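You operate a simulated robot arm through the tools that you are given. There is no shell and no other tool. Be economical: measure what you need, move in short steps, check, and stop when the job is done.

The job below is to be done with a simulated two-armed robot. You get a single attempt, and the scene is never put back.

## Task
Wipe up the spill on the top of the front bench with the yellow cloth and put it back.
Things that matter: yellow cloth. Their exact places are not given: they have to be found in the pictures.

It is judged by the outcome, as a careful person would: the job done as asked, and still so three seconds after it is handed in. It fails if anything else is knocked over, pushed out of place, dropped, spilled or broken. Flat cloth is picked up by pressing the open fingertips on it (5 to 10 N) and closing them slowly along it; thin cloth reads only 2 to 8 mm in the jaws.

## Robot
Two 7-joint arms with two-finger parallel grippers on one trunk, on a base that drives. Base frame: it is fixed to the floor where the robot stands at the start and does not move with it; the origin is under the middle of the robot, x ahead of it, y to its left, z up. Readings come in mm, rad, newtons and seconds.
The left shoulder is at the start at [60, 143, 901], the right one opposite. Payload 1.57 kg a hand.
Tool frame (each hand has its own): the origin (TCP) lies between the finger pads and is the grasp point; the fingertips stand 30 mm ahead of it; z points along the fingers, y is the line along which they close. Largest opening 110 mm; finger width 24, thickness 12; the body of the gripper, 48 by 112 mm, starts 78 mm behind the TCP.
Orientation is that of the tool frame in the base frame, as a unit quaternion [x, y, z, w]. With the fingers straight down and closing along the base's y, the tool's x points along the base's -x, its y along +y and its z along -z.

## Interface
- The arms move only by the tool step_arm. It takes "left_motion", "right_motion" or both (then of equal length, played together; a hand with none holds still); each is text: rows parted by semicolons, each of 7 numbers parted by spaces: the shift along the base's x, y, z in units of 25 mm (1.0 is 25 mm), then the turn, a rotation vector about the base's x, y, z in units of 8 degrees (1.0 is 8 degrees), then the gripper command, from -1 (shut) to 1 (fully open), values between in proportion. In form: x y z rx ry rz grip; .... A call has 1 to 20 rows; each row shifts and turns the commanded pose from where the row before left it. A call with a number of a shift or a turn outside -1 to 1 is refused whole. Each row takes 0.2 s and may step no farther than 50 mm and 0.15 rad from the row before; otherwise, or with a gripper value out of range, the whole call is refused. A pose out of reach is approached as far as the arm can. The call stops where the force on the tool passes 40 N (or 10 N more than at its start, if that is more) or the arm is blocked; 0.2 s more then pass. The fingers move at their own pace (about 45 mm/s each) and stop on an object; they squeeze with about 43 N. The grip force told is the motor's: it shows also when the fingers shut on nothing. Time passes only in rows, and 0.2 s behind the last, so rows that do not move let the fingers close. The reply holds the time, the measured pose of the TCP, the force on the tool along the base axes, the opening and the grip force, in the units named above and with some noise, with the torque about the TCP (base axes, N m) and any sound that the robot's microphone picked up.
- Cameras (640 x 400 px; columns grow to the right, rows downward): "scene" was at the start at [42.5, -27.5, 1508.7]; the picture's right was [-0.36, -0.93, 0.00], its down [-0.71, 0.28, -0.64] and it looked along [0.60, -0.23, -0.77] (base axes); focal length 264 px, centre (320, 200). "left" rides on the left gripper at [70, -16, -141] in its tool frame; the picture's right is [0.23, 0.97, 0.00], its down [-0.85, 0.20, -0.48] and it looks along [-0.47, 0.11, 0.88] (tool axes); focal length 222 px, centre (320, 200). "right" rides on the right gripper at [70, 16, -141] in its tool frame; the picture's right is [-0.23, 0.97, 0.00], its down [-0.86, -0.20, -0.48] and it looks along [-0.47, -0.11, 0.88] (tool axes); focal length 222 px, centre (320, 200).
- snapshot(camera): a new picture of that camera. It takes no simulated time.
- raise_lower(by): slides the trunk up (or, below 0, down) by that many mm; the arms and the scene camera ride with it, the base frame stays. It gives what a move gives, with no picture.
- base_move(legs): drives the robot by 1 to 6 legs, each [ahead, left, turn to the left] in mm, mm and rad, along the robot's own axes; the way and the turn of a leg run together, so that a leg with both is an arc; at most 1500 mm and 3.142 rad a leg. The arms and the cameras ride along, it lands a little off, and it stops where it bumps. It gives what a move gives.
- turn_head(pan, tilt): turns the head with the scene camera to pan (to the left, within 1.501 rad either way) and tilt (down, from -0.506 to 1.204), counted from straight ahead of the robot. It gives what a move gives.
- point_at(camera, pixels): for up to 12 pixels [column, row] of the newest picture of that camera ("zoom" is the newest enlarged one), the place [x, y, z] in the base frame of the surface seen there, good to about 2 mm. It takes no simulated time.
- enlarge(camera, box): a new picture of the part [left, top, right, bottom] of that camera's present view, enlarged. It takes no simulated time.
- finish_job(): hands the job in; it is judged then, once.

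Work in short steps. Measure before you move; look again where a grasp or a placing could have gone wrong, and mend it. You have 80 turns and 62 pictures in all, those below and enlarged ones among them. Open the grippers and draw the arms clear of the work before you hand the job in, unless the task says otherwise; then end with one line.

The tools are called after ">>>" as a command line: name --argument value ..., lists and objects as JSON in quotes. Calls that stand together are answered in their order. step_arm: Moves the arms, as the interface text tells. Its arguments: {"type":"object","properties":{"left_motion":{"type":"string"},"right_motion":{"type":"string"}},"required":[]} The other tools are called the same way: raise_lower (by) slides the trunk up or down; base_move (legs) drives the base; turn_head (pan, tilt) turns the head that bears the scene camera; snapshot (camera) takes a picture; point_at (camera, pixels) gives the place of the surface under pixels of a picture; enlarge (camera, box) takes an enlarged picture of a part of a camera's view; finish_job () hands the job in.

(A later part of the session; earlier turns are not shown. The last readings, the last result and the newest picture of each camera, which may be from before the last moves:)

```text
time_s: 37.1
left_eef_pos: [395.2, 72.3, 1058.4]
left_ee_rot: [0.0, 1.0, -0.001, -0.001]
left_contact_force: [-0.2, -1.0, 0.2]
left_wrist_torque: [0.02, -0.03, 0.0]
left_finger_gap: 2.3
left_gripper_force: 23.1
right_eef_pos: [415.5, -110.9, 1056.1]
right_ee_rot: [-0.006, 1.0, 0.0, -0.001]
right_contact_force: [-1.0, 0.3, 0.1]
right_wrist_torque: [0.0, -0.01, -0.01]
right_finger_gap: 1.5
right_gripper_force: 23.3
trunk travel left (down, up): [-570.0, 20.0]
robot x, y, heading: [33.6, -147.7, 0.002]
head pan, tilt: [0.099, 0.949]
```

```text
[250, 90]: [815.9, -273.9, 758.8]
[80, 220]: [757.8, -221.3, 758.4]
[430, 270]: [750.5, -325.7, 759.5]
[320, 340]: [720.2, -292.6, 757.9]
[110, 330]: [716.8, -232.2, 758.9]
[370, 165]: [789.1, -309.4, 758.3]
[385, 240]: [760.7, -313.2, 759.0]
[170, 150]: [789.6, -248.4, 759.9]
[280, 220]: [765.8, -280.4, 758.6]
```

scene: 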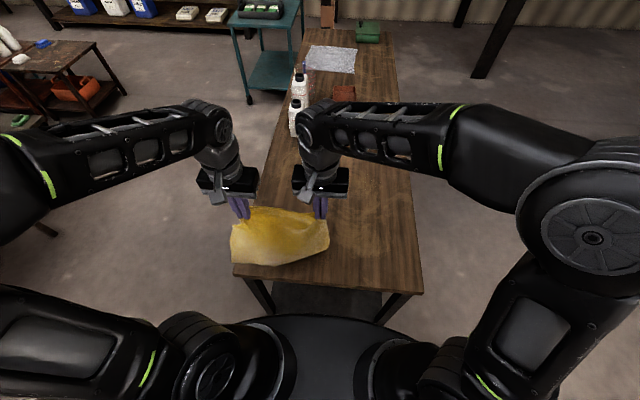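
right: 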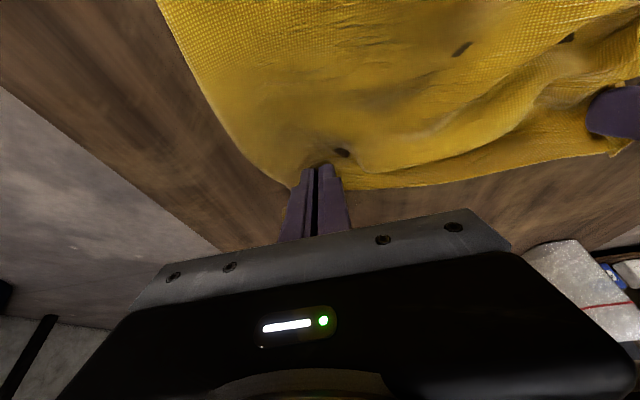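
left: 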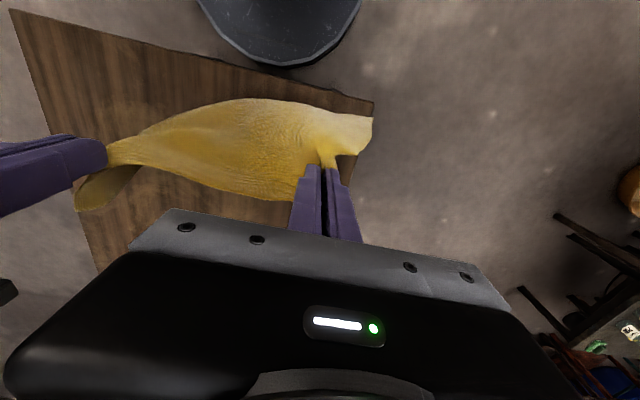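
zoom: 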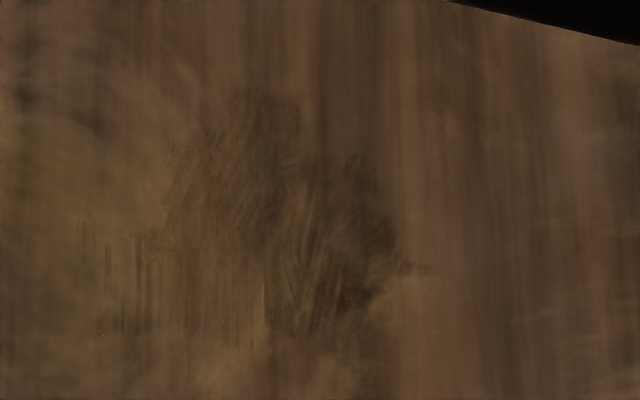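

I'll carry the cloth back to the spot (laying it as the hands descend) for another, denser wipe over x 710–822, y -215…-332.

>>> step_arm --left_motion "0.745 -0.26 -0.6 0 -0.2 0 -1; 0.745 -0.26 -0.6 0 -0.2 0 -1; 0.745 -0.26 -0.6 0 -0.2 0 -1; 0.745 -0.26 -0.6 0 -0.2 0 -1; 0.745 -0.26 -0.6 0 -0.2 0 -1; 0.745 -0.26 -0.6 0 -0.2 0 -1; 0.745 -0.26 -0.6 0 -0.2 0 -1; 0.745 -0.26 -0.6 0 -0.2 0 -1; 0.745 -0.26 -0.6 0 -0.2 0 -1; 0.745 -0.26 -0.6 0 -0.2 0 -1; 0.745 -0.26 -0.6 0 -0.2 0 -1; 0.745 -0.26 -0.6 0 -0.2 0 -1; 0.745 -0.26 -0.6 0 -0.2 0 -1; 0.745 -0.26 -0.6 0 -0.2 0 -1; 0.745 -0.26 -0.6 0 -0.2 0 -1; 0.745 -0.26 -0.6 0 0 0 -1" --right_motion "0.745 -0.26 -0.6 0 -0.2 0 -1; 0.745 -0.26 -0.6 0 -0.2 0 -1; 0.745 -0.26 -0.6 0 -0.2 0 -1; 0.745 -0.26 -0.6 0 -0.2 0 -1; 0.745 -0.26 -0.6 0 -0.2 0 -1; 0.745 -0.26 -0.6 0 -0.2 0 -1; 0.745 -0.26 -0.6 0 -0.2 0 -1; 0.745 -0.26 -0.6 0 -0.2 0 -1; 0.745 -0.26 -0.6 0 -0.2 0 -1; 0.745 -0.26 -0.6 0 -0.2 0 -1; 0.745 -0.26 -0.6 0 -0.2 0 -1; 0.745 -0.26 -0.6 0 -0.2 0 -1; 0.745 -0.26 -0.6 0 -0.2 0 -1; 0.745 -0.26 -0.6 0 -0.2 0 -1; 0.745 -0.26 -0.6 0 -0.2 0 -1; 0.745 -0.26 -0.6 0 0 0 -1"

>>> snapshot --camera "right"

```text
time_s: 40.5
left_eef_pos: [694.1, -32.0, 817.5]
left_ee_rot: [-0.001, 0.978, 0.0, 0.208]
left_contact_force: [0.9, -0.1, -0.1]
left_wrist_torque: [0.03, 0.01, 0.02]
left_finger_gap: 2.6
left_gripper_force: 23.4
right_eef_pos: [715.9, -215.2, 816.0]
right_ee_rot: [-0.006, 0.979, -0.001, 0.206]
right_contact_force: [-0.7, 0.7, -1.4]
right_wrist_torque: [-0.03, 0.02, 0.01]
right_finger_gap: 1.7
right_gripper_force: 24.0
trunk travel left (down, up): [-570.0, 20.0]
robot x, y, heading: [30.1, -150.7, -0.003]
head pan, tilt: [0.099, 0.949]
```

```text
33 pictures are left
```

right: 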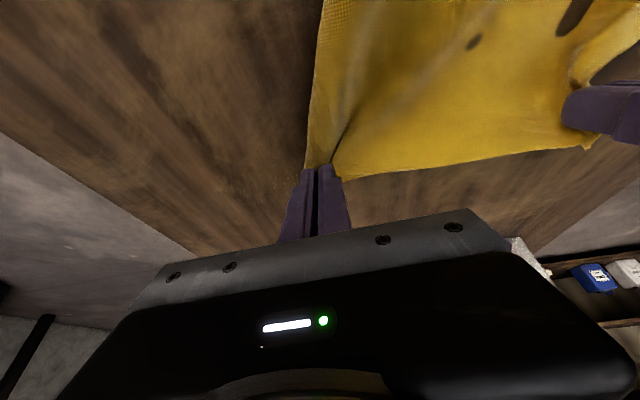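

Laid neatly. Now I lower the right fingers to contact with a firmer press.

>>> step_arm --left_motion "0 0 0 0 0 0 -1; 0 0 0 0 0 0 -1; 0 0 0 0 0 0 -1; 0 0 0 0 0 0 -1" --right_motion "-0.1 0 -0.5 0 0 0 -1; -0.1 0 -0.4 0 0 0 -1; 0 0 -0.08 0 0 0 -1; 0 0 -0.02 0 0 0 -1"

```text
time_s: 41.5
left_eef_pos: [693.2, -33.0, 820.6]
left_ee_rot: [-0.001, 0.978, 0.0, 0.208]
left_contact_force: [-0.3, -0.6, -0.5]
left_wrist_torque: [-0.01, -0.01, -0.01]
left_finger_gap: 2.5
left_gripper_force: 23.5
right_eef_pos: [709.3, -215.5, 794.0]
right_ee_rot: [-0.006, 0.978, -0.001, 0.208]
right_contact_force: [0.3, -4.1, 18.9]
right_wrist_torque: [-0.12, -0.04, 0.03]
right_finger_gap: 1.8
right_gripper_force: 23.8
trunk travel left (down, up): [-570.0, 20.0]
robot x, y, heading: [28.8, -155.3, 0.0]
head pan, tilt: [0.099, 0.949]
```

Pressing at 19 N; now passes along y (115 mm) with 12 mm x-steps, first set.

>>> step_arm --left_motion "0 -0.92 0 0 0 0 -1; 0 -0.92 0 0 0 0 -1; 0 -0.92 0 0 0 0 -1; 0 -0.92 0 0 0 0 -1; 0 -0.92 0 0 0 0 -1; 0.5 0 0 0 0 0 -1; 0 0.92 0 0 0 0 -1; 0 0.92 0 0 0 0 -1; 0 0.92 0 0 0 0 -1; 0 0.92 0 0 0 0 -1; 0 0.92 0 0 0 0 -1; 0.5 0 0 0 0 0 -1; 0 -0.92 0 0 0 0 -1; 0 -0.92 0 0 0 0 -1; 0 -0.92 0 0 0 0 -1; 0 -0.92 0 0 0 0 -1; 0 -0.92 0 0 0 0 -1; 0.5 0 0 0 0 0 -1" --right_motion "0 -0.92 0 0 0 0 -1; 0 -0.92 0 0 0 0 -1; 0 -0.92 0 0 0 0 -1; 0 -0.92 0 0 0 0 -1; 0 -0.92 0 0 0 0 -1; 0.5 0 0 0 0 0 -1; 0 0.92 0 0 0 0 -1; 0 0.92 0 0 0 0 -1; 0 0.92 0 0 0 0 -1; 0 0.92 0 0 0 0 -1; 0 0.92 0 0 0 0 -1; 0.5 0 0 0 0 0 -1; 0 -0.92 0 0 0 0 -1; 0 -0.92 0 0 0 0 -1; 0 -0.92 0 0 0 0 -1; 0 -0.92 0 0 0 0 -1; 0 -0.92 0 0 0 0 -1; 0.5 0 0 0 0 0 -1"

>>> step_arm --left_motion "0 0.92 0 0 0 0 -1; 0 0.92 0 0 0 0 -1; 0 0.92 0 0 0 0 -1; 0 0.92 0 0 0 0 -1; 0 0.92 0 0 0 0 -1; 0.5 0 0 0 0 0 -1; 0 -0.92 0 0 0 0 -1; 0 -0.92 0 0 0 0 -1; 0 -0.92 0 0 0 0 -1; 0 -0.92 0 0 0 0 -1; 0 -0.92 0 0 0 0 -1; 0.5 0 0 0 0 0 -1; 0 0.92 0 0 0 0 -1; 0 0.92 0 0 0 0 -1; 0 0.92 0 0 0 0 -1; 0 0.92 0 0 0 0 -1; 0 0.92 0 0 0 0 -1; 0.5 0 0 0 0 0 -1" --right_motion "0 0.92 0 0 0 0 -1; 0 0.92 0 0 0 0 -1; 0 0.92 0 0 0 0 -1; 0 0.92 0 0 0 0 -1; 0 0.92 0 0 0 0 -1; 0.5 0 0 0 0 0 -1; 0 -0.92 0 0 0 0 -1; 0 -0.92 0 0 0 0 -1; 0 -0.92 0 0 0 0 -1; 0 -0.92 0 0 0 0 -1; 0 -0.92 0 0 0 0 -1; 0.5 0 0 0 0 0 -1; 0 0.92 0 0 0 0 -1; 0 0.92 0 0 0 0 -1; 0 0.92 0 0 0 0 -1; 0 0.92 0 0 0 0 -1; 0 0.92 0 0 0 0 -1; 0.5 0 0 0 0 0 -1"

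>>> snapshot --camera "right"

```text
time_s: 43.0
left_eef_pos: [703.2, -143.2, 819.1]
left_ee_rot: [0.0, 0.978, -0.001, 0.208]
left_contact_force: [-0.3, -0.6, 0.3]
left_wrist_torque: [0.04, 0.01, 0.05]
left_finger_gap: 2.8
left_gripper_force: 24.0
right_eef_pos: [720.8, -329.5, 793.9]
right_ee_rot: [-0.004, 0.978, -0.003, 0.208]
right_contact_force: [-2.0, 1.9, 15.8]
right_wrist_torque: [0.07, 0.03, 0.0]
right_finger_gap: 1.6
right_gripper_force: 23.4
trunk travel left (down, up): [-570.0, 20.0]
robot x, y, heading: [32.7, -150.4, -0.0]
head pan, tilt: [0.099, 0.949]
stopped in row 7 (right hand): the force on the tool passed its limit (the readings are from after the stop); the commanded pose is now the measured one
```

```text
time_s: 46.8
left_eef_pos: [740.0, -28.2, 821.2]
left_ee_rot: [-0.002, 0.978, 0.0, 0.209]
left_contact_force: [-0.7, -0.7, 0.5]
left_wrist_torque: [-0.01, 0.01, 0.02]
left_finger_gap: 2.1
left_gripper_force: 24.0
right_eef_pos: [752.2, -213.0, 793.5]
right_ee_rot: [-0.005, 0.979, -0.003, 0.205]
right_contact_force: [-12.4, -1.7, 31.2]
right_wrist_torque: [-0.03, 0.37, 0.0]
right_finger_gap: 2.0
right_gripper_force: 23.2
trunk travel left (down, up): [-570.0, 20.0]
robot x, y, heading: [30.9, -149.8, 0.002]
head pan, tilt: [0.099, 0.949]
```

```text
32 pictures are left
```

right: 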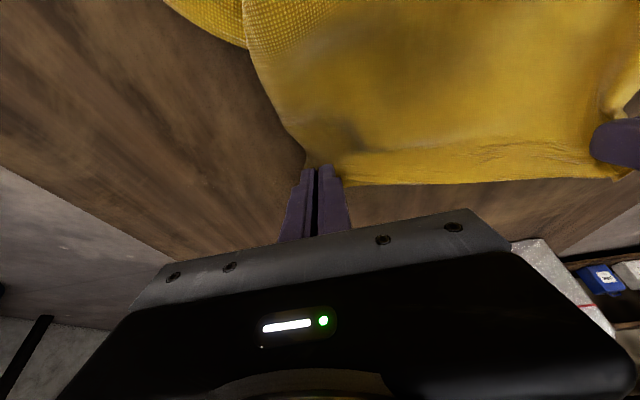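

Force has climbed to 31 N and the right is at (752,-213). I'll ease up slightly and continue the passes over x = 752 … 800.

>>> step_arm --left_motion "0 0 0 0 0 0 -1; 0 -0.92 0 0 0 0 -1; 0 -0.92 0 0 0 0 -1; 0 -0.92 0 0 0 0 -1; 0 -0.92 0 0 0 0 -1; 0 -0.92 0 0 0 0 -1; 0.5 0 0 0 0 0 -1; 0 0.92 0 0 0 0 -1; 0 0.92 0 0 0 0 -1; 0 0.92 0 0 0 0 -1; 0 0.92 0 0 0 0 -1; 0 0.92 0 0 0 0 -1; 0.5 0 0 0 0 0 -1; 0 -0.92 0 0 0 0 -1; 0 -0.92 0 0 0 0 -1; 0 -0.92 0 0 0 0 -1; 0 -0.92 0 0 0 0 -1; 0 -0.92 0 0 0 0 -1; 0.5 0 0 0 0 0 -1" --right_motion "0 0 0.05 0 0 0 -1; 0 -0.92 0 0 0 0 -1; 0 -0.92 0 0 0 0 -1; 0 -0.92 0 0 0 0 -1; 0 -0.92 0 0 0 0 -1; 0 -0.92 0 0 0 0 -1; 0.5 0 0 0 0 0 -1; 0 0.92 0 0 0 0 -1; 0 0.92 0 0 0 0 -1; 0 0.92 0 0 0 0 -1; 0 0.92 0 0 0 0 -1; 0 0.92 0 0 0 0 -1; 0.5 0 0 0 0 0 -1; 0 -0.92 0 0 0 0 -1; 0 -0.92 0 0 0 0 -1; 0 -0.92 0 0 0 0 -1; 0 -0.92 0 0 0 0 -1; 0 -0.92 0 0 0 0 -1; 0.5 0 0 0 0 0 -1"

```text
time_s: 50.8
left_eef_pos: [777.5, -145.9, 820.1]
left_ee_rot: [0.001, 0.978, -0.002, 0.209]
left_contact_force: [-0.5, -2.8, 0.0]
left_wrist_torque: [-0.05, 0.03, -0.05]
left_finger_gap: 2.4
left_gripper_force: 23.7
right_eef_pos: [791.2, -332.8, 793.6]
right_ee_rot: [-0.004, 0.979, -0.005, 0.203]
right_contact_force: [-10.0, 2.3, 24.8]
right_wrist_torque: [0.13, 0.26, 0.06]
right_finger_gap: 1.7
right_gripper_force: 23.1
trunk travel left (down, up): [-570.0, 20.0]
robot x, y, heading: [32.0, -151.1, -0.006]
head pan, tilt: [0.099, 0.949]
```

Right is at (791,-333) with 25 N. I'll finish the passes up to x≈820 and end with a diagonal pass back through the middle.

>>> step_arm --left_motion "0 0.92 0 0 0 0 -1; 0 0.92 0 0 0 0 -1; 0 0.92 0 0 0 0 -1; 0 0.92 0 0 0 0 -1; 0.5 0.4 0 0 0 0 -1; 0 -0.92 0 0 0 0 -1; 0 -0.92 0 0 0 0 -1; 0 -0.92 0 0 0 0 -1; 0 -0.92 0 0 0 0 -1; 0.5 0 0 0 0 0 -1; 0 0.92 0 0 0 0 -1; 0 0.92 0 0 0 0 -1; 0 0.92 0 0 0 0 -1; -0.9 -0.3 0 0 0 0 -1; -0.9 -0.3 0 0 0 0 -1; -0.9 -0.3 0 0 0 0 -1; -0.9 -0.3 0 0 0 0 -1" --right_motion "0 0.92 0 0 0 0 -1; 0 0.92 0 0 0 0 -1; 0 0.92 0 0 0 0 -1; 0 0.92 0 0 0 0 -1; 0.5 0.4 0 0 0 0 -1; 0 -0.92 0 0 0 0 -1; 0 -0.92 0 0 0 0 -1; 0 -0.92 0 0 0 0 -1; 0 -0.92 0 0 0 0 -1; 0.5 0 0 0 0 0 -1; 0 0.92 0 0 0 0 -1; 0 0.92 0 0 0 0 -1; 0 0.92 0 0 0 0 -1; -0.9 -0.3 0 0 0 0 -1; -0.9 -0.3 0 0 0 0 -1; -0.9 -0.3 0 0 0 0 -1; -0.9 -0.3 0 0 0 0 -1"

```text
time_s: 54.4
left_eef_pos: [715.3, -94.4, 819.0]
left_ee_rot: [0.001, 0.978, -0.002, 0.208]
left_contact_force: [-0.2, -1.3, -0.2]
left_wrist_torque: [0.01, -0.03, -0.04]
left_finger_gap: 2.5
left_gripper_force: 23.9
right_eef_pos: [728.9, -281.3, 793.9]
right_ee_rot: [-0.005, 0.979, -0.004, 0.204]
right_contact_force: [1.4, 1.8, 11.8]
right_wrist_torque: [0.06, -0.04, -0.01]
right_finger_gap: 1.7
right_gripper_force: 23.8
trunk travel left (down, up): [-570.0, 20.0]
robot x, y, heading: [35.2, -151.3, -0.002]
head pan, tilt: [0.099, 0.949]
```

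I'll lift and bring the cloth back to the hanging pose again, then inspect the spot.

>>> step_arm --left_motion "0 0 0.9 0 0 0 -1; 0 0 0.9 0 0 0 -1; -0.4 0.1 0.9 0 0.3 0 -1; -0.7 0.4 0.9 0 0.3 0 -1; -0.8 0.5 0.9 0 0.3 0 -1; -0.8 0.5 0.9 0 0.3 0 -1; -0.8 0.5 0.9 0 0.3 0 -1; -0.8 0.5 0.9 0 0.3 0 -1; -0.8 0.5 0.9 0 0.3 0 -1; -0.8 0.5 0.9 0 0.3 0 -1; -0.8 0.5 0.5 0 0.3 0 -1; -0.8 0.5 0 0 0.3 0 -1; -0.8 0.5 0 0 0 0 -1; -0.8 0.5 0 0 0 0 -1; -0.8 0.5 0 0 0 0 -1; -0.8 0.5 0 0 0 0 -1; -0.8 0.2 0 0 0 0 -1; -0.9 0 0 0 0 0 -1" --right_motion "0 0 0.96 0 0 0 -1; 0 0 0.96 0 0 0 -1; -0.4 0.1 0.96 0 0.3 0 -1; -0.7 0.4 0.96 0 0.3 0 -1; -0.8 0.5 0.96 0 0.3 0 -1; -0.8 0.5 0.96 0 0.3 0 -1; -0.8 0.5 0.96 0 0.3 0 -1; -0.8 0.5 0.96 0 0.3 0 -1; -0.8 0.5 0.96 0 0.3 0 -1; -0.8 0.5 0.96 0 0.3 0 -1; -0.8 0.5 0.9 0 0.3 0 -1; -0.8 0.5 0 0 0.3 0 -1; -0.8 0.5 0 0 0 0 -1; -0.8 0.5 0 0 0 0 -1; -0.8 0.5 0 0 0 0 -1; -0.8 0.5 0 0 0 0 -1; -0.8 0.3 0 0 0 0 -1; -0.9 0 0 0 0 0 -1"

>>> enlarge --camera "scene" --box '[355, 165, 395, 195]'

>>> snapshot --camera "scene"

```text
time_s: 58.2
left_eef_pos: [403.2, 71.5, 1055.6]
left_ee_rot: [0.0, 1.0, 0.0, 0.0]
left_contact_force: [-0.4, 0.2, 0.5]
left_wrist_torque: [0.04, -0.05, 0.01]
left_finger_gap: 2.5
left_gripper_force: 24.1
right_eef_pos: [416.9, -112.9, 1054.8]
right_ee_rot: [-0.006, 1.0, -0.004, -0.004]
right_contact_force: [0.0, 0.9, 0.2]
right_wrist_torque: [-0.01, -0.02, -0.02]
right_finger_gap: 1.8
right_gripper_force: 23.1
trunk travel left (down, up): [-570.0, 20.0]
robot x, y, heading: [31.6, -152.5, -0.001]
head pan, tilt: [0.099, 0.949]
```

```text
13.33 times, centred on (375, 180) of scene
```

zoom: 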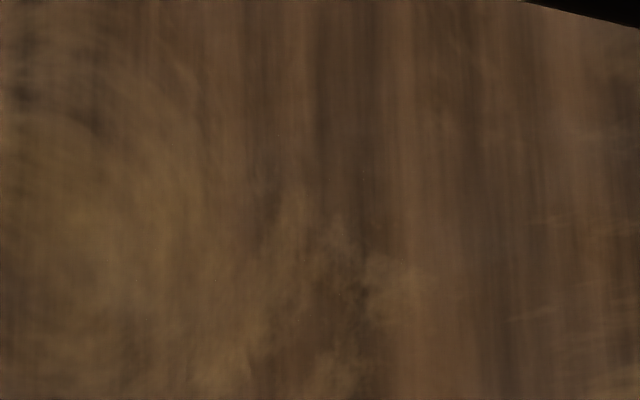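

```text
30 pictures are left
```

scene: 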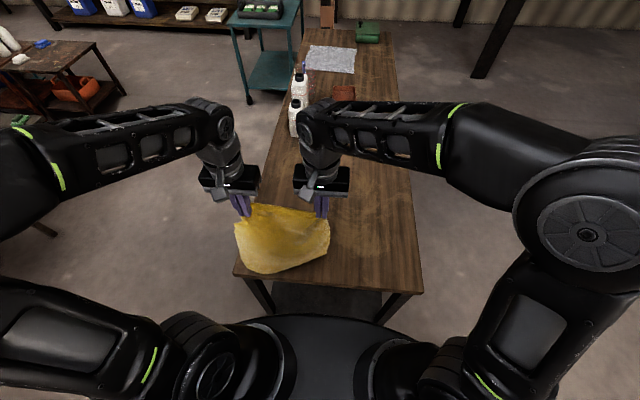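

The spot looks clean. I'll check the surrounding area once for smears.

>>> enlarge --camera "scene" --box '[335, 155, 415, 215]'

>>> snapshot --camera "right"

```text
6.67 times, centred on (375, 185) of scene
```

zoom: 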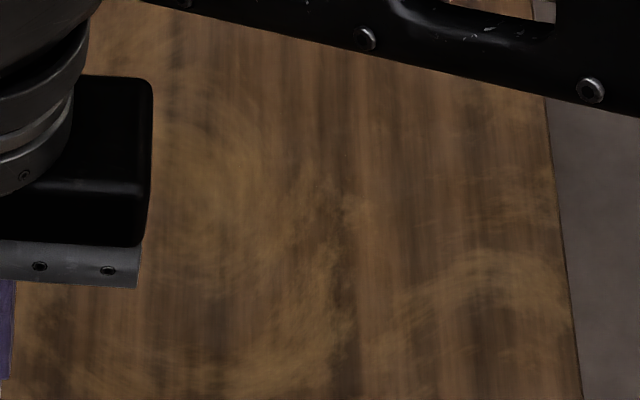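

```text
28 pictures are left
```

right: 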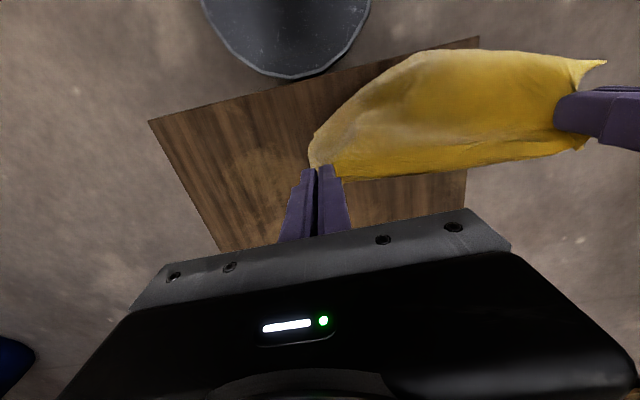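

The bench looks clean. Now I lay the cloth back: move the hands forward and down so it unrolls from its near edge to the far edge at its original place.

>>> step_arm --left_motion "0.85 0.02 -0.5 0 0 0 -1; 0.85 0.02 -0.5 0 0 0 -1; 0.85 0.02 -0.5 0 0 0 -1; 0.85 0.02 -0.5 0 0 0 -1; 0.85 0.02 -0.5 0 0 0 -1; 0.85 0.02 -0.5 0 0 0 -1; 0.85 0.02 -0.5 0 0 0 -1; 0.57 0.02 -0.95 0 0 0 -1; 0.57 0.02 -0.95 0 0 0 -1; 0.57 0.02 -0.95 0 0 0 -1; 0.57 0.02 -0.95 0 0 0 -1; 0.57 0.02 -0.95 0 0 0 -1; 0.57 0.02 -0.95 0 0 0 -1; 0.57 0.02 -0.9 0 0 0 -1" --right_motion "0.88 0 -0.5 0 0 0 -1; 0.88 0 -0.5 0 0 0 -1; 0.88 0 -0.5 0 0 0 -1; 0.88 0 -0.5 0 0 0 -1; 0.88 0 -0.5 0 0 0 -1; 0.88 0 -0.5 0 0 0 -1; 0.88 0 -0.5 0 0 0 -1; 0.59 0 -0.95 0 0 0 -1; 0.59 0 -0.95 0 0 0 -1; 0.59 0 -0.95 0 0 0 -1; 0.59 0 -0.95 0 0 0 -1; 0.59 0 -0.95 0 0 0 -1; 0.59 0 -0.95 0 0 0 -1; 0.59 0 -0.9 0 0 0 -1"

>>> snapshot --camera "scene"

>>> enlarge --camera "scene" --box '[220, 160, 380, 280]'

```text
time_s: 61.2
left_eef_pos: [652.7, 78.6, 803.6]
left_ee_rot: [0.0, 1.0, -0.001, 0.0]
left_contact_force: [0.3, -2.7, -0.4]
left_wrist_torque: [-0.14, -0.04, -0.05]
left_finger_gap: 2.6
left_gripper_force: 23.4
right_eef_pos: [676.1, -110.4, 801.5]
right_ee_rot: [-0.005, 1.0, -0.004, -0.005]
right_contact_force: [-0.4, 3.8, 0.7]
right_wrist_torque: [0.07, 0.05, 0.04]
right_finger_gap: 1.9
right_gripper_force: 23.5
trunk travel left (down, up): [-570.0, 20.0]
robot x, y, heading: [33.0, -151.7, 0.002]
head pan, tilt: [0.099, 0.949]
```

```text
27 pictures are left
```

scene: 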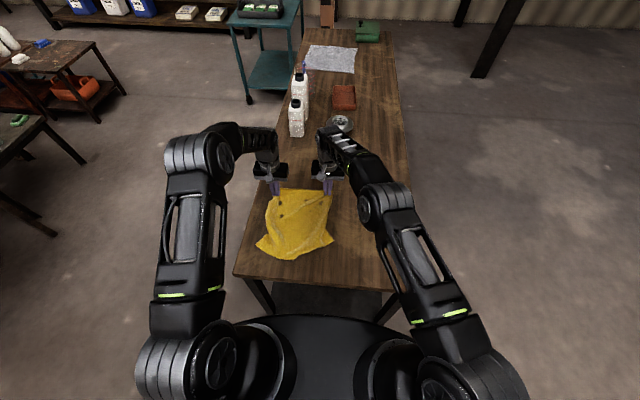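

```text
3.33 times, centred on (300, 220) of scene
```

zoom: 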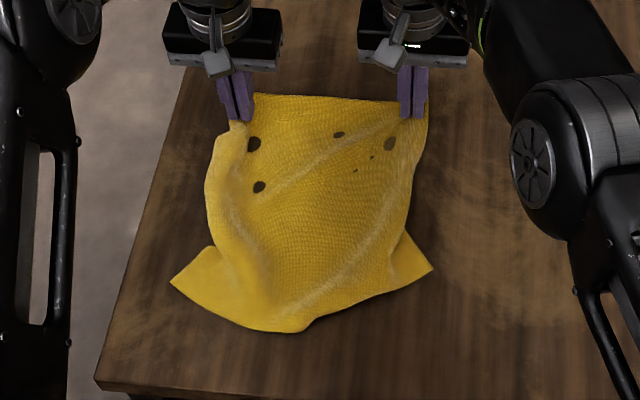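

The cloth is back at about its place, with some curled edges. I'll lower the last few mm, open slowly, and raise the hands.

>>> step_arm --left_motion "0 0 -0.3 0 0 0 -1; 0 0 0 0 0 0 -0.8; 0 0 0 0 0 0 -0.6; 0 0 0 0 0 0 -0.4; 0 0 0 0 0 0 -0.3; 0 0 0.3 0 0 0 -0.3; 0 0 0.6 0 0 0 -0.3; 0 0 0.8 0 0 0 -0.3; 0 0 0.8 0 0 0 -0.3; 0 0 0.8 0 0 0 -0.3; 0 0 0.8 0 0 0 -0.3" --right_motion "0 0 -0.25 0 0 0 -1; 0 0 0 0 0 0 -0.8; 0 0 0 0 0 0 -0.6; 0 0 0 0 0 0 -0.4; 0 0 0 0 0 0 -0.3; 0 0 0.3 0 0 0 -0.3; 0 0 0.6 0 0 0 -0.3; 0 0 0.8 0 0 0 -0.3; 0 0 0.8 0 0 0 -0.3; 0 0 0.8 0 0 0 -0.3; 0 0 0.8 0 0 0 -0.3"

>>> enlarge --camera "scene" --box '[220, 160, 380, 280]'

```text
time_s: 63.6
left_eef_pos: [652.2, 79.7, 899.1]
left_ee_rot: [0.0, 1.0, -0.001, 0.0]
left_contact_force: [-0.7, -0.4, -0.1]
left_wrist_torque: [0.03, -0.04, -0.01]
left_finger_gap: 38.5
left_gripper_force: 0.0
right_eef_pos: [675.3, -111.2, 898.4]
right_ee_rot: [-0.005, 1.0, -0.004, -0.004]
right_contact_force: [0.3, 0.5, -0.1]
right_wrist_torque: [-0.03, -0.04, 0.02]
right_finger_gap: 38.7
right_gripper_force: 0.0
trunk travel left (down, up): [-570.0, 20.0]
robot x, y, heading: [31.3, -151.9, -0.002]
head pan, tilt: [0.099, 0.949]
```

```text
3.33 times, centred on (300, 220) of scene
```

zoom: 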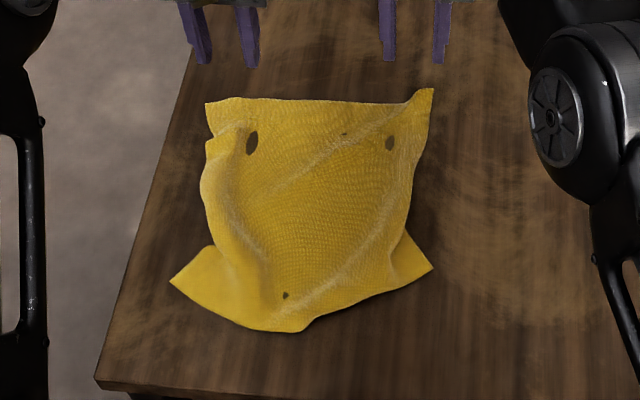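

The cloth is released. I'll measure its outline against its original corners.

>>> point_at --camera "zoom" --pixels '[[207, 105], [431, 91], [431, 268], [172, 281], [300, 330], [205, 190], [408, 230], [215, 250], [310, 200], [210, 145], [395, 275]]'

```text
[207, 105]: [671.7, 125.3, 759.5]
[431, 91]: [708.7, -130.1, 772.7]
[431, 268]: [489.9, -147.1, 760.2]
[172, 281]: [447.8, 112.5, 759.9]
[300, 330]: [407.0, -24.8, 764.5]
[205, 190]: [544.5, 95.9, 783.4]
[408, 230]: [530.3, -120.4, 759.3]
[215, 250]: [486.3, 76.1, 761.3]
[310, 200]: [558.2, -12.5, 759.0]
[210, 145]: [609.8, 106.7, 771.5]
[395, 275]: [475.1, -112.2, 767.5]
```

The far edge is within ~40 mm of its place, but the near corners are curled in (NR at (490,-147) vs (412,-192); NL (448,112) vs (386,95)). I'll move the hands over the near corners to pull them straight.

>>> step_arm --left_motion "-0.95 0.02 0 0 0 0 -0.3; -0.95 0.02 0 0 0 0 -0.3; -0.95 0.02 0 0 0 0 -0.3; -0.95 0.02 0 0 0 0 -0.3; -0.95 0.02 -0.5 0 0 0 -0.3; -0.95 0.02 -0.5 0 0 0 -0.3; -0.95 0.02 -0.5 0 0 0 -0.3; -0.95 0.02 -0.5 0 0 0 -0.3" --right_motion "-0.9 -0.05 0 0 0 0 -0.3; -0.9 -0.05 0 0 0 0 -0.3; -0.9 -0.05 0 0 0 0 -0.3; -0.9 -0.05 0 0 0 0 -0.3; -0.9 -0.05 -0.5 0 0 0 -0.3; -0.9 -0.05 -0.5 0 0 0 -0.3; -0.9 -0.05 -0.5 0 0 0 -0.3; -0.9 -0.05 -0.5 0 0 0 -0.3"

>>> snapshot --camera "right"

>>> snapshot --camera "left"

```text
time_s: 65.4
left_eef_pos: [462.9, 82.9, 849.4]
left_ee_rot: [0.0, 1.0, 0.0, 0.0]
left_contact_force: [-0.5, 0.5, -0.9]
left_wrist_torque: [-0.01, -0.01, 0.01]
left_finger_gap: 38.5
left_gripper_force: 0.1
right_eef_pos: [495.8, -120.8, 848.0]
right_ee_rot: [-0.006, 1.0, -0.003, -0.004]
right_contact_force: [-0.4, -0.1, 0.2]
right_wrist_torque: [-0.02, -0.03, -0.02]
right_finger_gap: 38.6
right_gripper_force: 0.1
trunk travel left (down, up): [-570.0, 20.0]
robot x, y, heading: [32.8, -151.3, -0.002]
head pan, tilt: [0.099, 0.949]
```

```text
24 pictures are left
```

right: 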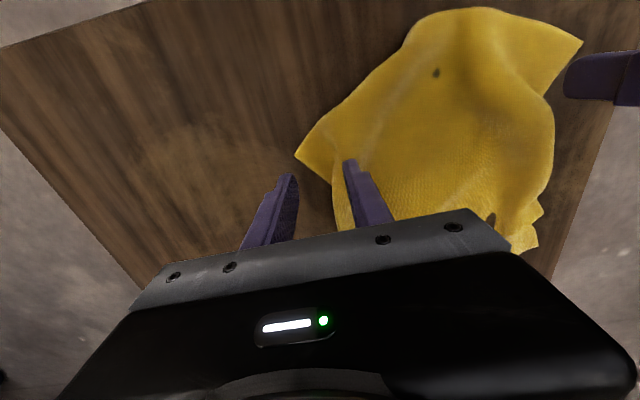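

```text
23 pictures are left
```

left: 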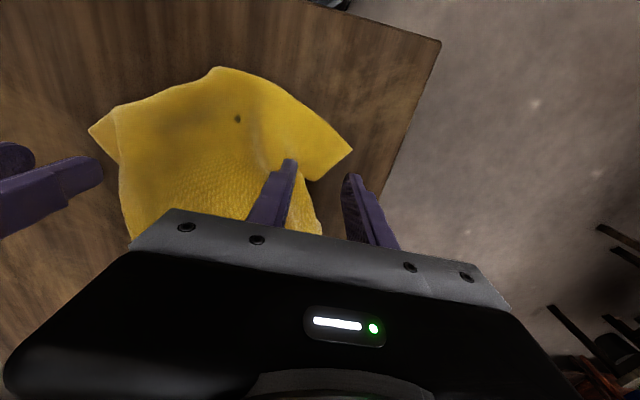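

I'll measure the corner flaps to place the pinches.

>>> point_at --camera "right" --pixels '[[299, 155], [320, 140], [335, 130], [335, 160], [350, 100], [360, 125]]'

>>> point_at --camera "left" --pixels '[[350, 152], [325, 150], [310, 170], [315, 130], [295, 120], [280, 150]]'

```text
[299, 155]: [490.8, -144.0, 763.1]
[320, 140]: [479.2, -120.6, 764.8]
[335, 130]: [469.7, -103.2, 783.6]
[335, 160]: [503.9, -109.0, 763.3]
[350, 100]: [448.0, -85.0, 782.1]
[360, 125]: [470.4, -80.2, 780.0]
```

```text
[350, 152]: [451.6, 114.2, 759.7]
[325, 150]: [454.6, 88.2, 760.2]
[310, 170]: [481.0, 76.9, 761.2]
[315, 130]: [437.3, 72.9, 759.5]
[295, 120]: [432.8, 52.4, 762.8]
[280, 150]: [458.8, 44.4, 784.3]
```

I'll lower onto the flaps: right at (485,-118) with 26 mm opening, left at (453,88).

>>> step_arm --left_motion "-0.4 0.2 -0.8 0 0 0 -0.35; 0 0 -0.8 0 0 0 -0.35; 0 0 -0.45 0 0 0 -0.35; 0 0 -0.15 0 0 0 -0.35; 0 0 -0.08 0 0 0 -0.35; 0 0 0 0 0 0 -0.35" --right_motion "-0.44 0.1 -0.8 0 0 0 -0.5; 0 0 -0.8 0 0 0 -0.5; 0 0 -0.4 0 0 0 -0.5; 0 0 -0.15 0 0 0 -0.5; 0 0 -0.08 0 0 0 -0.5; 0 0 0 0 0 0 -0.5"

```text
time_s: 66.8
left_eef_pos: [452.1, 88.2, 791.0]
left_ee_rot: [0.001, 1.0, 0.0, 0.0]
left_contact_force: [1.3, 0.0, 2.2]
left_wrist_torque: [0.02, 0.01, -0.06]
left_finger_gap: 35.7
left_gripper_force: 0.1
right_eef_pos: [485.4, -118.5, 792.7]
right_ee_rot: [-0.004, 1.0, -0.003, -0.004]
right_contact_force: [-1.4, -0.5, 6.8]
right_wrist_torque: [0.06, -0.04, 0.0]
right_finger_gap: 27.2
right_gripper_force: 0.1
trunk travel left (down, up): [-570.0, 20.0]
robot x, y, heading: [31.0, -153.5, 0.006]
head pan, tilt: [0.099, 0.949]
```

Contact: left 2 N, right 7 N. I'll press the left 1 mm more, and close both slowly.

>>> step_arm --left_motion "0 0 -0.05 0 0 0 -0.35; 0 0 0 0 0 0 -0.4; 0 0 0 0 0 0 -0.46; 0 0 0 0 0 0 -0.52; 0 0 0 0 0 0 -0.58; 0 0 0 0 0 0 -0.64; 0 0 0 0 0 0 -0.7; 0 0 0 0 0 0 -0.76; 0 0 0 0 0 0 -0.82; 0 0 0 0 0 0 -0.88; 0 0 0 0 0 0 -0.94; 0 0 0 0 0 0 -1; 0 0 0 0 0 0 -1; 0 0 0 0 0 0 -1" --right_motion "0 0 -0.02 0 0 0 -0.5; 0 0 0 0 0 0 -0.54; 0 0 0 0 0 0 -0.58; 0 0 0 0 0 0 -0.62; 0 0 0 0 0 0 -0.66; 0 0 0 0 0 0 -0.7; 0 0 0 0 0 0 -0.74; 0 0 0 0 0 0 -0.78; 0 0 0 0 0 0 -0.82; 0 0 0 0 0 0 -0.88; 0 0 0 0 0 0 -0.94; 0 0 0 0 0 0 -1; 0 0 0 0 0 0 -1; 0 0 0 0 0 0 -1"

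>>> snapshot --camera "right"

>>> snapshot --camera "left"

```text
time_s: 69.8
left_eef_pos: [451.2, 87.3, 791.4]
left_ee_rot: [0.0, 1.0, 0.0, 0.002]
left_contact_force: [1.9, -2.4, 34.9]
left_wrist_torque: [-0.14, 0.0, 0.12]
left_finger_gap: 2.0
left_gripper_force: 23.4
right_eef_pos: [483.9, -119.3, 793.5]
right_ee_rot: [-0.005, 1.0, -0.002, -0.004]
right_contact_force: [-0.3, 1.9, 9.0]
right_wrist_torque: [0.06, -0.08, 0.01]
right_finger_gap: 0.0
right_gripper_force: 21.2
trunk travel left (down, up): [-570.0, 20.0]
robot x, y, heading: [32.5, -151.5, 0.0]
head pan, tilt: [0.099, 0.949]
```

```text
22 pictures are left
```

right: 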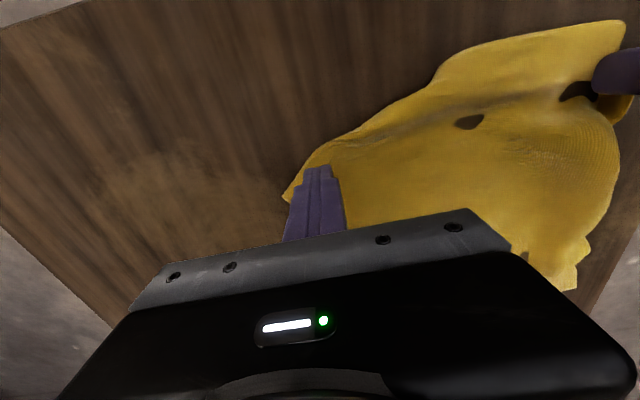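

```text
21 pictures are left
```

left: 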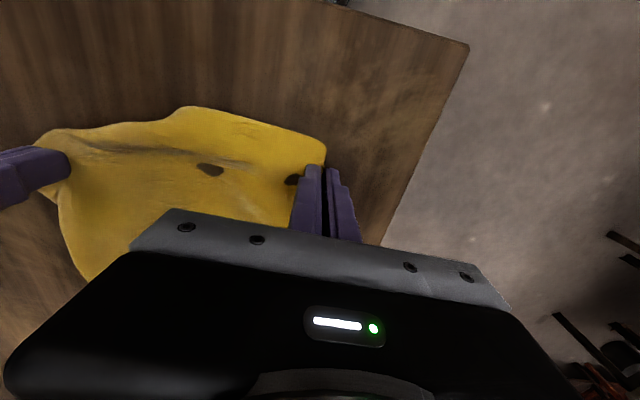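

The left pinch holds (2 mm), the right missed. I'll pull the left corner out ~52 mm toward its place, and lift and reopen the right.

>>> step_arm --left_motion "0 0 0.25 0 0 0 -1; -0.5 0 0 0 0 0 -1; -0.5 0 0 0 0 0 -1; -0.5 0 0 0 0 0 -1; -0.5 0 0 0 0 0 -1; -0.2 0.1 0 0 0 0 -1" --right_motion "0 0 0.8 0 0 0 -1; 0 0 1 0 0 0 -0.5; 0 0 1 0 0 0 -0.4; 0 0 0 0 0 0 -0.4; 0 0 0 0 0 0 -0.4; 0 0 0 0 0 0 -0.4"

>>> snapshot --camera "right"

>>> enlarge --camera "scene" --box '[220, 160, 380, 280]'

```text
time_s: 71.2
left_eef_pos: [396.4, 90.1, 795.5]
left_ee_rot: [-0.001, 1.0, -0.001, -0.001]
left_contact_force: [0.0, -0.5, -1.1]
left_wrist_torque: [0.04, 0.0, -0.03]
left_finger_gap: 2.0
left_gripper_force: 23.2
right_eef_pos: [485.9, -119.0, 860.7]
right_ee_rot: [-0.005, 1.0, -0.003, -0.004]
right_contact_force: [-0.2, 0.0, -0.4]
right_wrist_torque: [0.03, 0.01, -0.02]
right_finger_gap: 32.8
right_gripper_force: 0.1
trunk travel left (down, up): [-570.0, 20.0]
robot x, y, heading: [30.8, -149.2, -0.0]
head pan, tilt: [0.099, 0.949]
```

```text
20 pictures are left
```

right: 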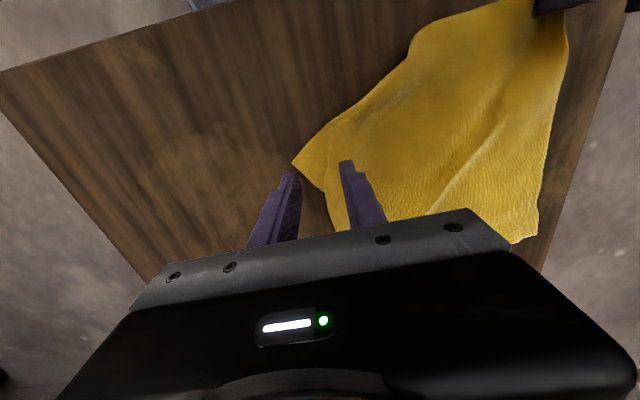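

```text
3.33 times, centred on (300, 220) of scene
```

zoom: 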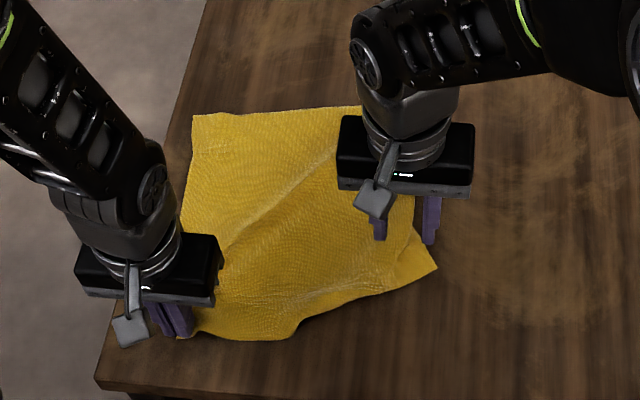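

The left side is straight now. I'll measure the right corner flap again for a deeper pinch.

>>> point_at --camera "right" --pixels '[[294, 161], [320, 140], [320, 165], [345, 120], [345, 145], [370, 100], [410, 60], [400, 120]]'

```text
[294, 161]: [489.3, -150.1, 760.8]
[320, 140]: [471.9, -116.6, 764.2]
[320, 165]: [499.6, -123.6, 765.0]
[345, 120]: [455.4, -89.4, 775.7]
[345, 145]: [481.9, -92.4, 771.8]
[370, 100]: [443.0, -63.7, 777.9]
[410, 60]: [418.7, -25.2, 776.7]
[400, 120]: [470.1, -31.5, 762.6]
```

I'll pinch deeper, at about (482,-103) with 44 mm opening and a firmer press.

>>> step_arm --right_motion "-0.15 0.64 -0.5 0 0 0 -0.2; 0 0 -1 0 0 0 -0.2; 0 0 -0.8 0 0 0 -0.2; 0 0 -0.3 0 0 0 -0.2; 0 0 -0.1 0 0 0 -0.2; 0 0 -0.05 0 0 0 -0.2; 0 0 0 0 0 0 -0.2"

```text
time_s: 72.8
left_eef_pos: [397.0, 90.6, 795.7]
left_ee_rot: [0.0, 1.0, 0.0, 0.001]
left_contact_force: [0.3, 0.6, -0.6]
left_wrist_torque: [-0.02, 0.0, -0.03]
left_finger_gap: 2.0
left_gripper_force: 24.1
right_eef_pos: [482.1, -102.7, 792.5]
right_ee_rot: [-0.006, 1.0, -0.004, -0.004]
right_contact_force: [0.6, -0.7, 1.9]
right_wrist_torque: [-0.01, 0.01, 0.02]
right_finger_gap: 44.2
right_gripper_force: 0.1
trunk travel left (down, up): [-570.0, 20.0]
robot x, y, heading: [31.9, -150.3, -0.002]
head pan, tilt: [0.099, 0.949]
```

Light contact (2 N); I'll press 1.5 mm more and close slowly.

>>> step_arm --right_motion "0 0 -0.06 0 0 0 -0.2; 0 0 0 0 0 0 -0.26; 0 0 0 0 0 0 -0.32; 0 0 0 0 0 0 -0.38; 0 0 0 0 0 0 -0.44; 0 0 0 0 0 0 -0.5; 0 0 0 0 0 0 -0.56; 0 0 0 0 0 0 -0.62; 0 0 0 0 0 0 -0.68; 0 0 0 0 0 0 -0.74; 0 0 0 0 0 0 -0.8; 0 0 0 0 0 0 -0.86; 0 0 0 0 0 0 -0.92; 0 0 0 0 0 0 -0.97; 0 0 0 0 0 0 -1; 0 0 0 0 0 0 -1; 0 0 0 0 0 0 -1"

>>> snapshot --camera "right"

```text
time_s: 76.4
left_eef_pos: [397.0, 91.0, 795.9]
left_ee_rot: [0.0, 1.0, -0.001, 0.001]
left_contact_force: [3.3, -11.5, 0.0]
left_wrist_torque: [-0.34, -0.07, -0.24]
left_finger_gap: 1.9
left_gripper_force: 23.6
right_eef_pos: [481.7, -102.7, 791.6]
right_ee_rot: [-0.005, 1.0, -0.003, -0.004]
right_contact_force: [-4.4, 10.0, 18.7]
right_wrist_torque: [0.25, 0.03, -0.26]
right_finger_gap: 4.8
right_gripper_force: 25.0
trunk travel left (down, up): [-570.0, 20.0]
robot x, y, heading: [32.2, -148.3, -0.001]
head pan, tilt: [0.099, 0.949]
```

```text
18 pictures are left
```

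right: 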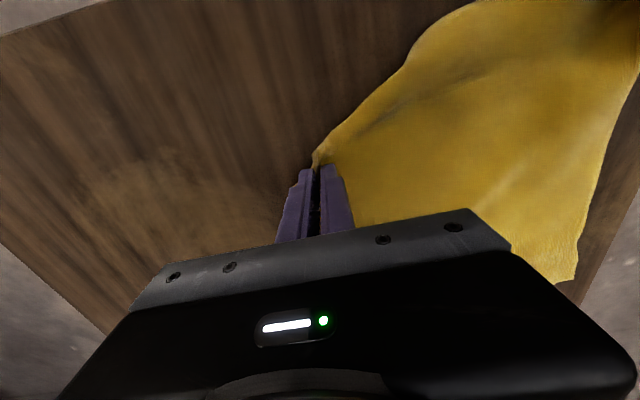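

The right pinch holds (4.8 mm). I'll pull it to about (418,-125) while the left shifts slightly right to relieve tension.

>>> step_arm --left_motion "0 -0.15 0 0 0 0 -1; 0 -0.15 0 0 0 0 -1; 0 -0.1 0 0 0 0 -1; 0 -0.1 0 0 0 0 -1; 0 -0.1 0 0 0 0 -1; 0 0 0 0 0 0 -1" --right_motion "0 0 0.25 0 0 0 -1; -0.5 -0.1 0 0 0 0 -1; -0.5 -0.2 0 0 0 0 -1; -0.5 -0.2 0 0 0 0 -1; -0.5 -0.2 0 0 0 0 -1; -0.55 -0.2 0 0 0 0 -1"

>>> enlarge --camera "scene" --box '[220, 160, 380, 280]'

```text
time_s: 77.8
left_eef_pos: [395.8, 74.8, 795.8]
left_ee_rot: [0.001, 1.0, -0.001, -0.001]
left_contact_force: [-2.3, -15.8, 1.2]
left_wrist_torque: [-0.5, 0.03, -0.34]
left_finger_gap: 3.5
left_gripper_force: 24.5
right_eef_pos: [417.9, -125.2, 798.6]
right_ee_rot: [-0.005, 1.0, -0.002, -0.004]
right_contact_force: [1.9, 17.3, 0.2]
right_wrist_torque: [0.49, -0.09, -0.33]
right_finger_gap: 3.2
right_gripper_force: 24.3
trunk travel left (down, up): [-570.0, 20.0]
robot x, y, heading: [29.3, -152.7, 0.003]
head pan, tilt: [0.099, 0.949]
```

```text
3.33 times, centred on (300, 220) of scene
```

zoom: 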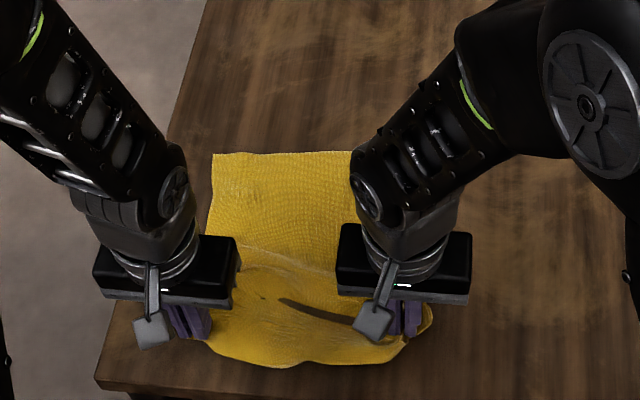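

The cloth has been squared up but slid toward me. I'll release both hands, rise, back off and measure.

>>> step_arm --left_motion "0 -0.1 0 0 0 0 -1; 0 0 -0.12 0 0 0 -0.8; 0 0 0 0 0 0 -0.6; 0 0 0 0 0 0 -0.4; 0 0 0.4 0 0 0 -0.3; 0 0 0.9 0 0 0 -0.3; 0 0.5 1 0 0 0 -0.3; 0 1 1 0 0 0 -0.3; 0 1 1 0 0 0 -0.3; 0 1 1 0 0 0 -0.3; 0 1 0 0 0 0 -0.3; 0 1 0 0 0 0 -0.3" --right_motion "0 0.1 0 0 0 0 -1; 0 0 -0.2 0 0 0 -0.8; 0 0 0 0 0 0 -0.6; 0 0 0 0 0 0 -0.4; 0 0 0.4 0 0 0 -0.3; 0 0 0.9 0 0 0 -0.3; 0 -0.5 1 0 0 0 -0.3; 0 -1 1 0 0 0 -0.3; 0 -1 1 0 0 0 -0.3; 0 -1 1 0 0 0 -0.3; 0 -1 0 0 0 0 -0.3; 0 -1 0 0 0 0 -0.3"

>>> enlarge --camera "scene" --box '[220, 160, 380, 280]'

```text
time_s: 80.4
left_eef_pos: [395.6, 210.3, 926.7]
left_ee_rot: [0.0, 1.0, 0.0, 0.0]
left_contact_force: [-0.6, 0.1, 0.3]
left_wrist_torque: [-0.02, -0.04, -0.01]
left_finger_gap: 38.5
left_gripper_force: 0.1
right_eef_pos: [417.9, -261.8, 925.9]
right_ee_rot: [-0.004, 1.0, -0.004, -0.005]
right_contact_force: [0.0, 0.2, 0.5]
right_wrist_torque: [-0.04, -0.03, -0.01]
right_finger_gap: 38.4
right_gripper_force: 0.0
trunk travel left (down, up): [-570.0, 20.0]
robot x, y, heading: [31.3, -147.2, -0.006]
head pan, tilt: [0.099, 0.949]
```

```text
3.33 times, centred on (300, 220) of scene
```

zoom: 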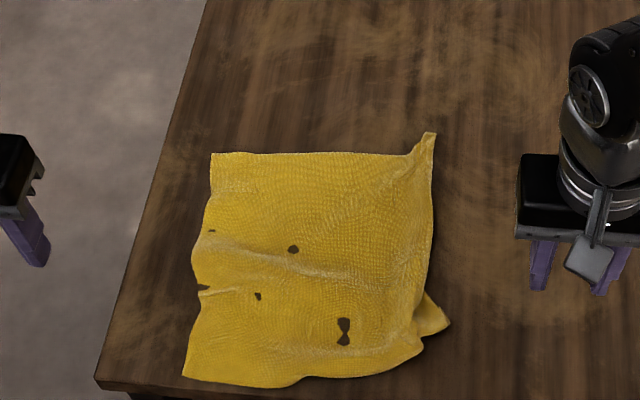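

>>> point_at --camera "zoom" --pixels '[[213, 155], [432, 136], [448, 322], [185, 374], [300, 382], [420, 345], [310, 265], [320, 153], [402, 155]]'

```text
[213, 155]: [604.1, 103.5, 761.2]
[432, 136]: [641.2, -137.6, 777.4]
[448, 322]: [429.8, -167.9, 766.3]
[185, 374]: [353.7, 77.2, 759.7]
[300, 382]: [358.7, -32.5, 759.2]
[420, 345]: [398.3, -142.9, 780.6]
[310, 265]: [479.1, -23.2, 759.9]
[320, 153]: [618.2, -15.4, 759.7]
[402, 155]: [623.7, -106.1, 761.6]
```

The cloth now lies ~65 mm too near and with the far edge at x≈604–641 (should be 673–698). I'll grasp the far edge again and pull it back out, which will also smooth it.

>>> step_arm --left_motion "0.84 -0.61 -0.38 0 0 0 -0.2; 0.84 -0.61 -0.38 0 0 0 -0.2; 0.84 -0.61 -0.38 0 0 0 -0.2; 0.84 -0.61 -0.38 0 0 0 -0.2; 0.84 -0.61 -0.38 0 0 0 -0.2; 0.84 -0.61 -0.38 0 0 0 -0.2; 0.84 -0.61 -0.38 0 0 0 -0.2; 0.84 -0.61 -0.38 0 0 0 -0.2; 0.84 -0.61 -0.38 0 0 0 -0.2; 0 0 -0.9 0 0 0 -0.2; 0 0 -0.8 0 0 0 -0.2; 0 0 -0.15 0 0 0 -0.2; 0 0 -0.06 0 0 0 -0.2; 0 0 0 0 0 0 -0.2" --right_motion "0.84 0.74 -0.38 0 0 0 -0.2; 0.84 0.74 -0.38 0 0 0 -0.2; 0.84 0.74 -0.38 0 0 0 -0.2; 0.84 0.74 -0.38 0 0 0 -0.2; 0.84 0.74 -0.38 0 0 0 -0.2; 0.84 0.74 -0.38 0 0 0 -0.2; 0.84 0.74 -0.38 0 0 0 -0.2; 0.84 0.74 -0.38 0 0 0 -0.2; 0.84 0.74 -0.38 0 0 0 -0.2; 0 0 -0.9 0 0 0 -0.2; 0 0 -0.75 0 0 0 -0.2; 0 0 -0.15 0 0 0 -0.2; 0 0 -0.06 0 0 0 -0.2; 0 0 0 0 0 0 -0.2"

```text
time_s: 83.4
left_eef_pos: [586.4, 74.4, 793.0]
left_ee_rot: [0.001, 1.0, -0.002, 0.0]
left_contact_force: [0.0, -0.2, 0.3]
left_wrist_torque: [0.0, 0.0, 0.0]
left_finger_gap: 44.1
left_gripper_force: 0.0
right_eef_pos: [607.8, -94.4, 793.3]
right_ee_rot: [-0.006, 1.0, -0.004, -0.004]
right_contact_force: [-0.2, 0.4, 4.0]
right_wrist_torque: [-0.1, 0.0, -0.02]
right_finger_gap: 43.3
right_gripper_force: 0.1
trunk travel left (down, up): [-570.0, 20.0]
robot x, y, heading: [31.5, -149.2, 0.001]
head pan, tilt: [0.099, 0.949]
```

Nearly in contact; I'll press ~2 mm (left) and ~1 mm (right), then close slowly.

>>> step_arm --left_motion "0 0 -0.06 0 0 0 -0.2; 0 0 -0.04 0 0 0 -0.2; 0 0 0 0 0 0 -0.26; 0 0 0 0 0 0 -0.32; 0 0 0 0 0 0 -0.38; 0 0 0 0 0 0 -0.44; 0 0 0 0 0 0 -0.5; 0 0 0 0 0 0 -0.56; 0 0 0 0 0 0 -0.62; 0 0 0 0 0 0 -0.68; 0 0 0 0 0 0 -0.74; 0 0 0 0 0 0 -0.8; 0 0 0 0 0 0 -0.86; 0 0 0 0 0 0 -0.92; 0 0 0 0 0 0 -1; 0 0 0 0 0 0 -1; 0 0 0 0 0 0 -1" --right_motion "0 0 -0.04 0 0 0 -0.2; 0 0 -0.01 0 0 0 -0.2; 0 0 0 0 0 0 -0.26; 0 0 0 0 0 0 -0.32; 0 0 0 0 0 0 -0.38; 0 0 0 0 0 0 -0.44; 0 0 0 0 0 0 -0.5; 0 0 0 0 0 0 -0.56; 0 0 0 0 0 0 -0.62; 0 0 0 0 0 0 -0.68; 0 0 0 0 0 0 -0.74; 0 0 0 0 0 0 -0.8; 0 0 0 0 0 0 -0.86; 0 0 0 0 0 0 -0.92; 0 0 0 0 0 0 -1; 0 0 0 0 0 0 -1; 0 0 0 0 0 0 -1"

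```text
time_s: 87.0
left_eef_pos: [585.9, 72.5, 791.2]
left_ee_rot: [0.0, 1.0, 0.0, 0.001]
left_contact_force: [0.4, -2.9, 25.1]
left_wrist_torque: [-0.11, 0.02, -0.02]
left_finger_gap: 2.3
left_gripper_force: 23.6
right_eef_pos: [606.5, -94.8, 794.1]
right_ee_rot: [-0.005, 1.0, -0.004, -0.003]
right_contact_force: [0.9, -0.1, -0.1]
right_wrist_torque: [0.02, 0.0, 0.01]
right_finger_gap: 0.3
right_gripper_force: 21.5
trunk travel left (down, up): [-570.0, 20.0]
robot x, y, heading: [29.2, -148.5, -0.002]
head pan, tilt: [0.099, 0.949]
```

Left holds (2.3 mm); right missed. I'll lift the right hand, reopen and look.

>>> step_arm --right_motion "0 0 1 0 0 0 -1; 0 0 1 0 0 0 -0.2; 0 0 0 0 0 0 -0.2; 0 0 0 0 0 0 -0.2"

>>> snapshot --camera "right"

>>> point_at --camera "right" --pixels '[[320, 190], [300, 150], [330, 150], [350, 150], [380, 150], [280, 110]]'

```text
time_s: 88.0
left_eef_pos: [585.7, 73.0, 790.7]
left_ee_rot: [0.0, 1.0, 0.0, 0.0]
left_contact_force: [-0.6, -4.4, 26.8]
left_wrist_torque: [-0.16, 0.01, -0.03]
left_finger_gap: 2.6
left_gripper_force: 24.0
right_eef_pos: [607.6, -93.9, 843.9]
right_ee_rot: [-0.005, 1.0, -0.003, -0.004]
right_contact_force: [-1.1, 0.2, -0.7]
right_wrist_torque: [-0.01, -0.03, -0.01]
right_finger_gap: 44.1
right_gripper_force: 0.0
trunk travel left (down, up): [-570.0, 20.0]
robot x, y, heading: [31.7, -152.9, 0.0]
head pan, tilt: [0.099, 0.949]
```

```text
15 pictures are left
```

right: 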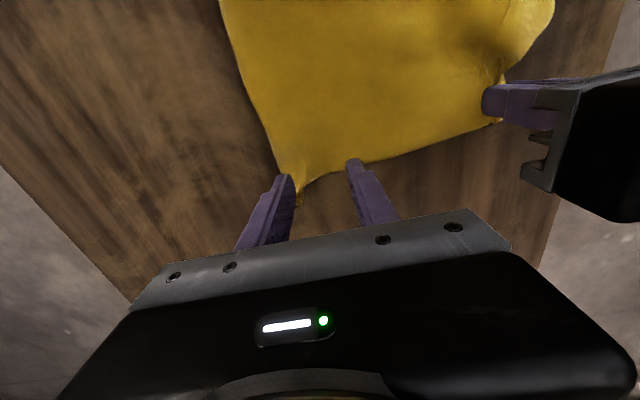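

```text
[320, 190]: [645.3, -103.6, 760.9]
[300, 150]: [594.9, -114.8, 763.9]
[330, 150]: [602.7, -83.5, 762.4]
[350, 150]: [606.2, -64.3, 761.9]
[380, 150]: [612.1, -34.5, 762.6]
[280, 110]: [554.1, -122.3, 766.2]
```

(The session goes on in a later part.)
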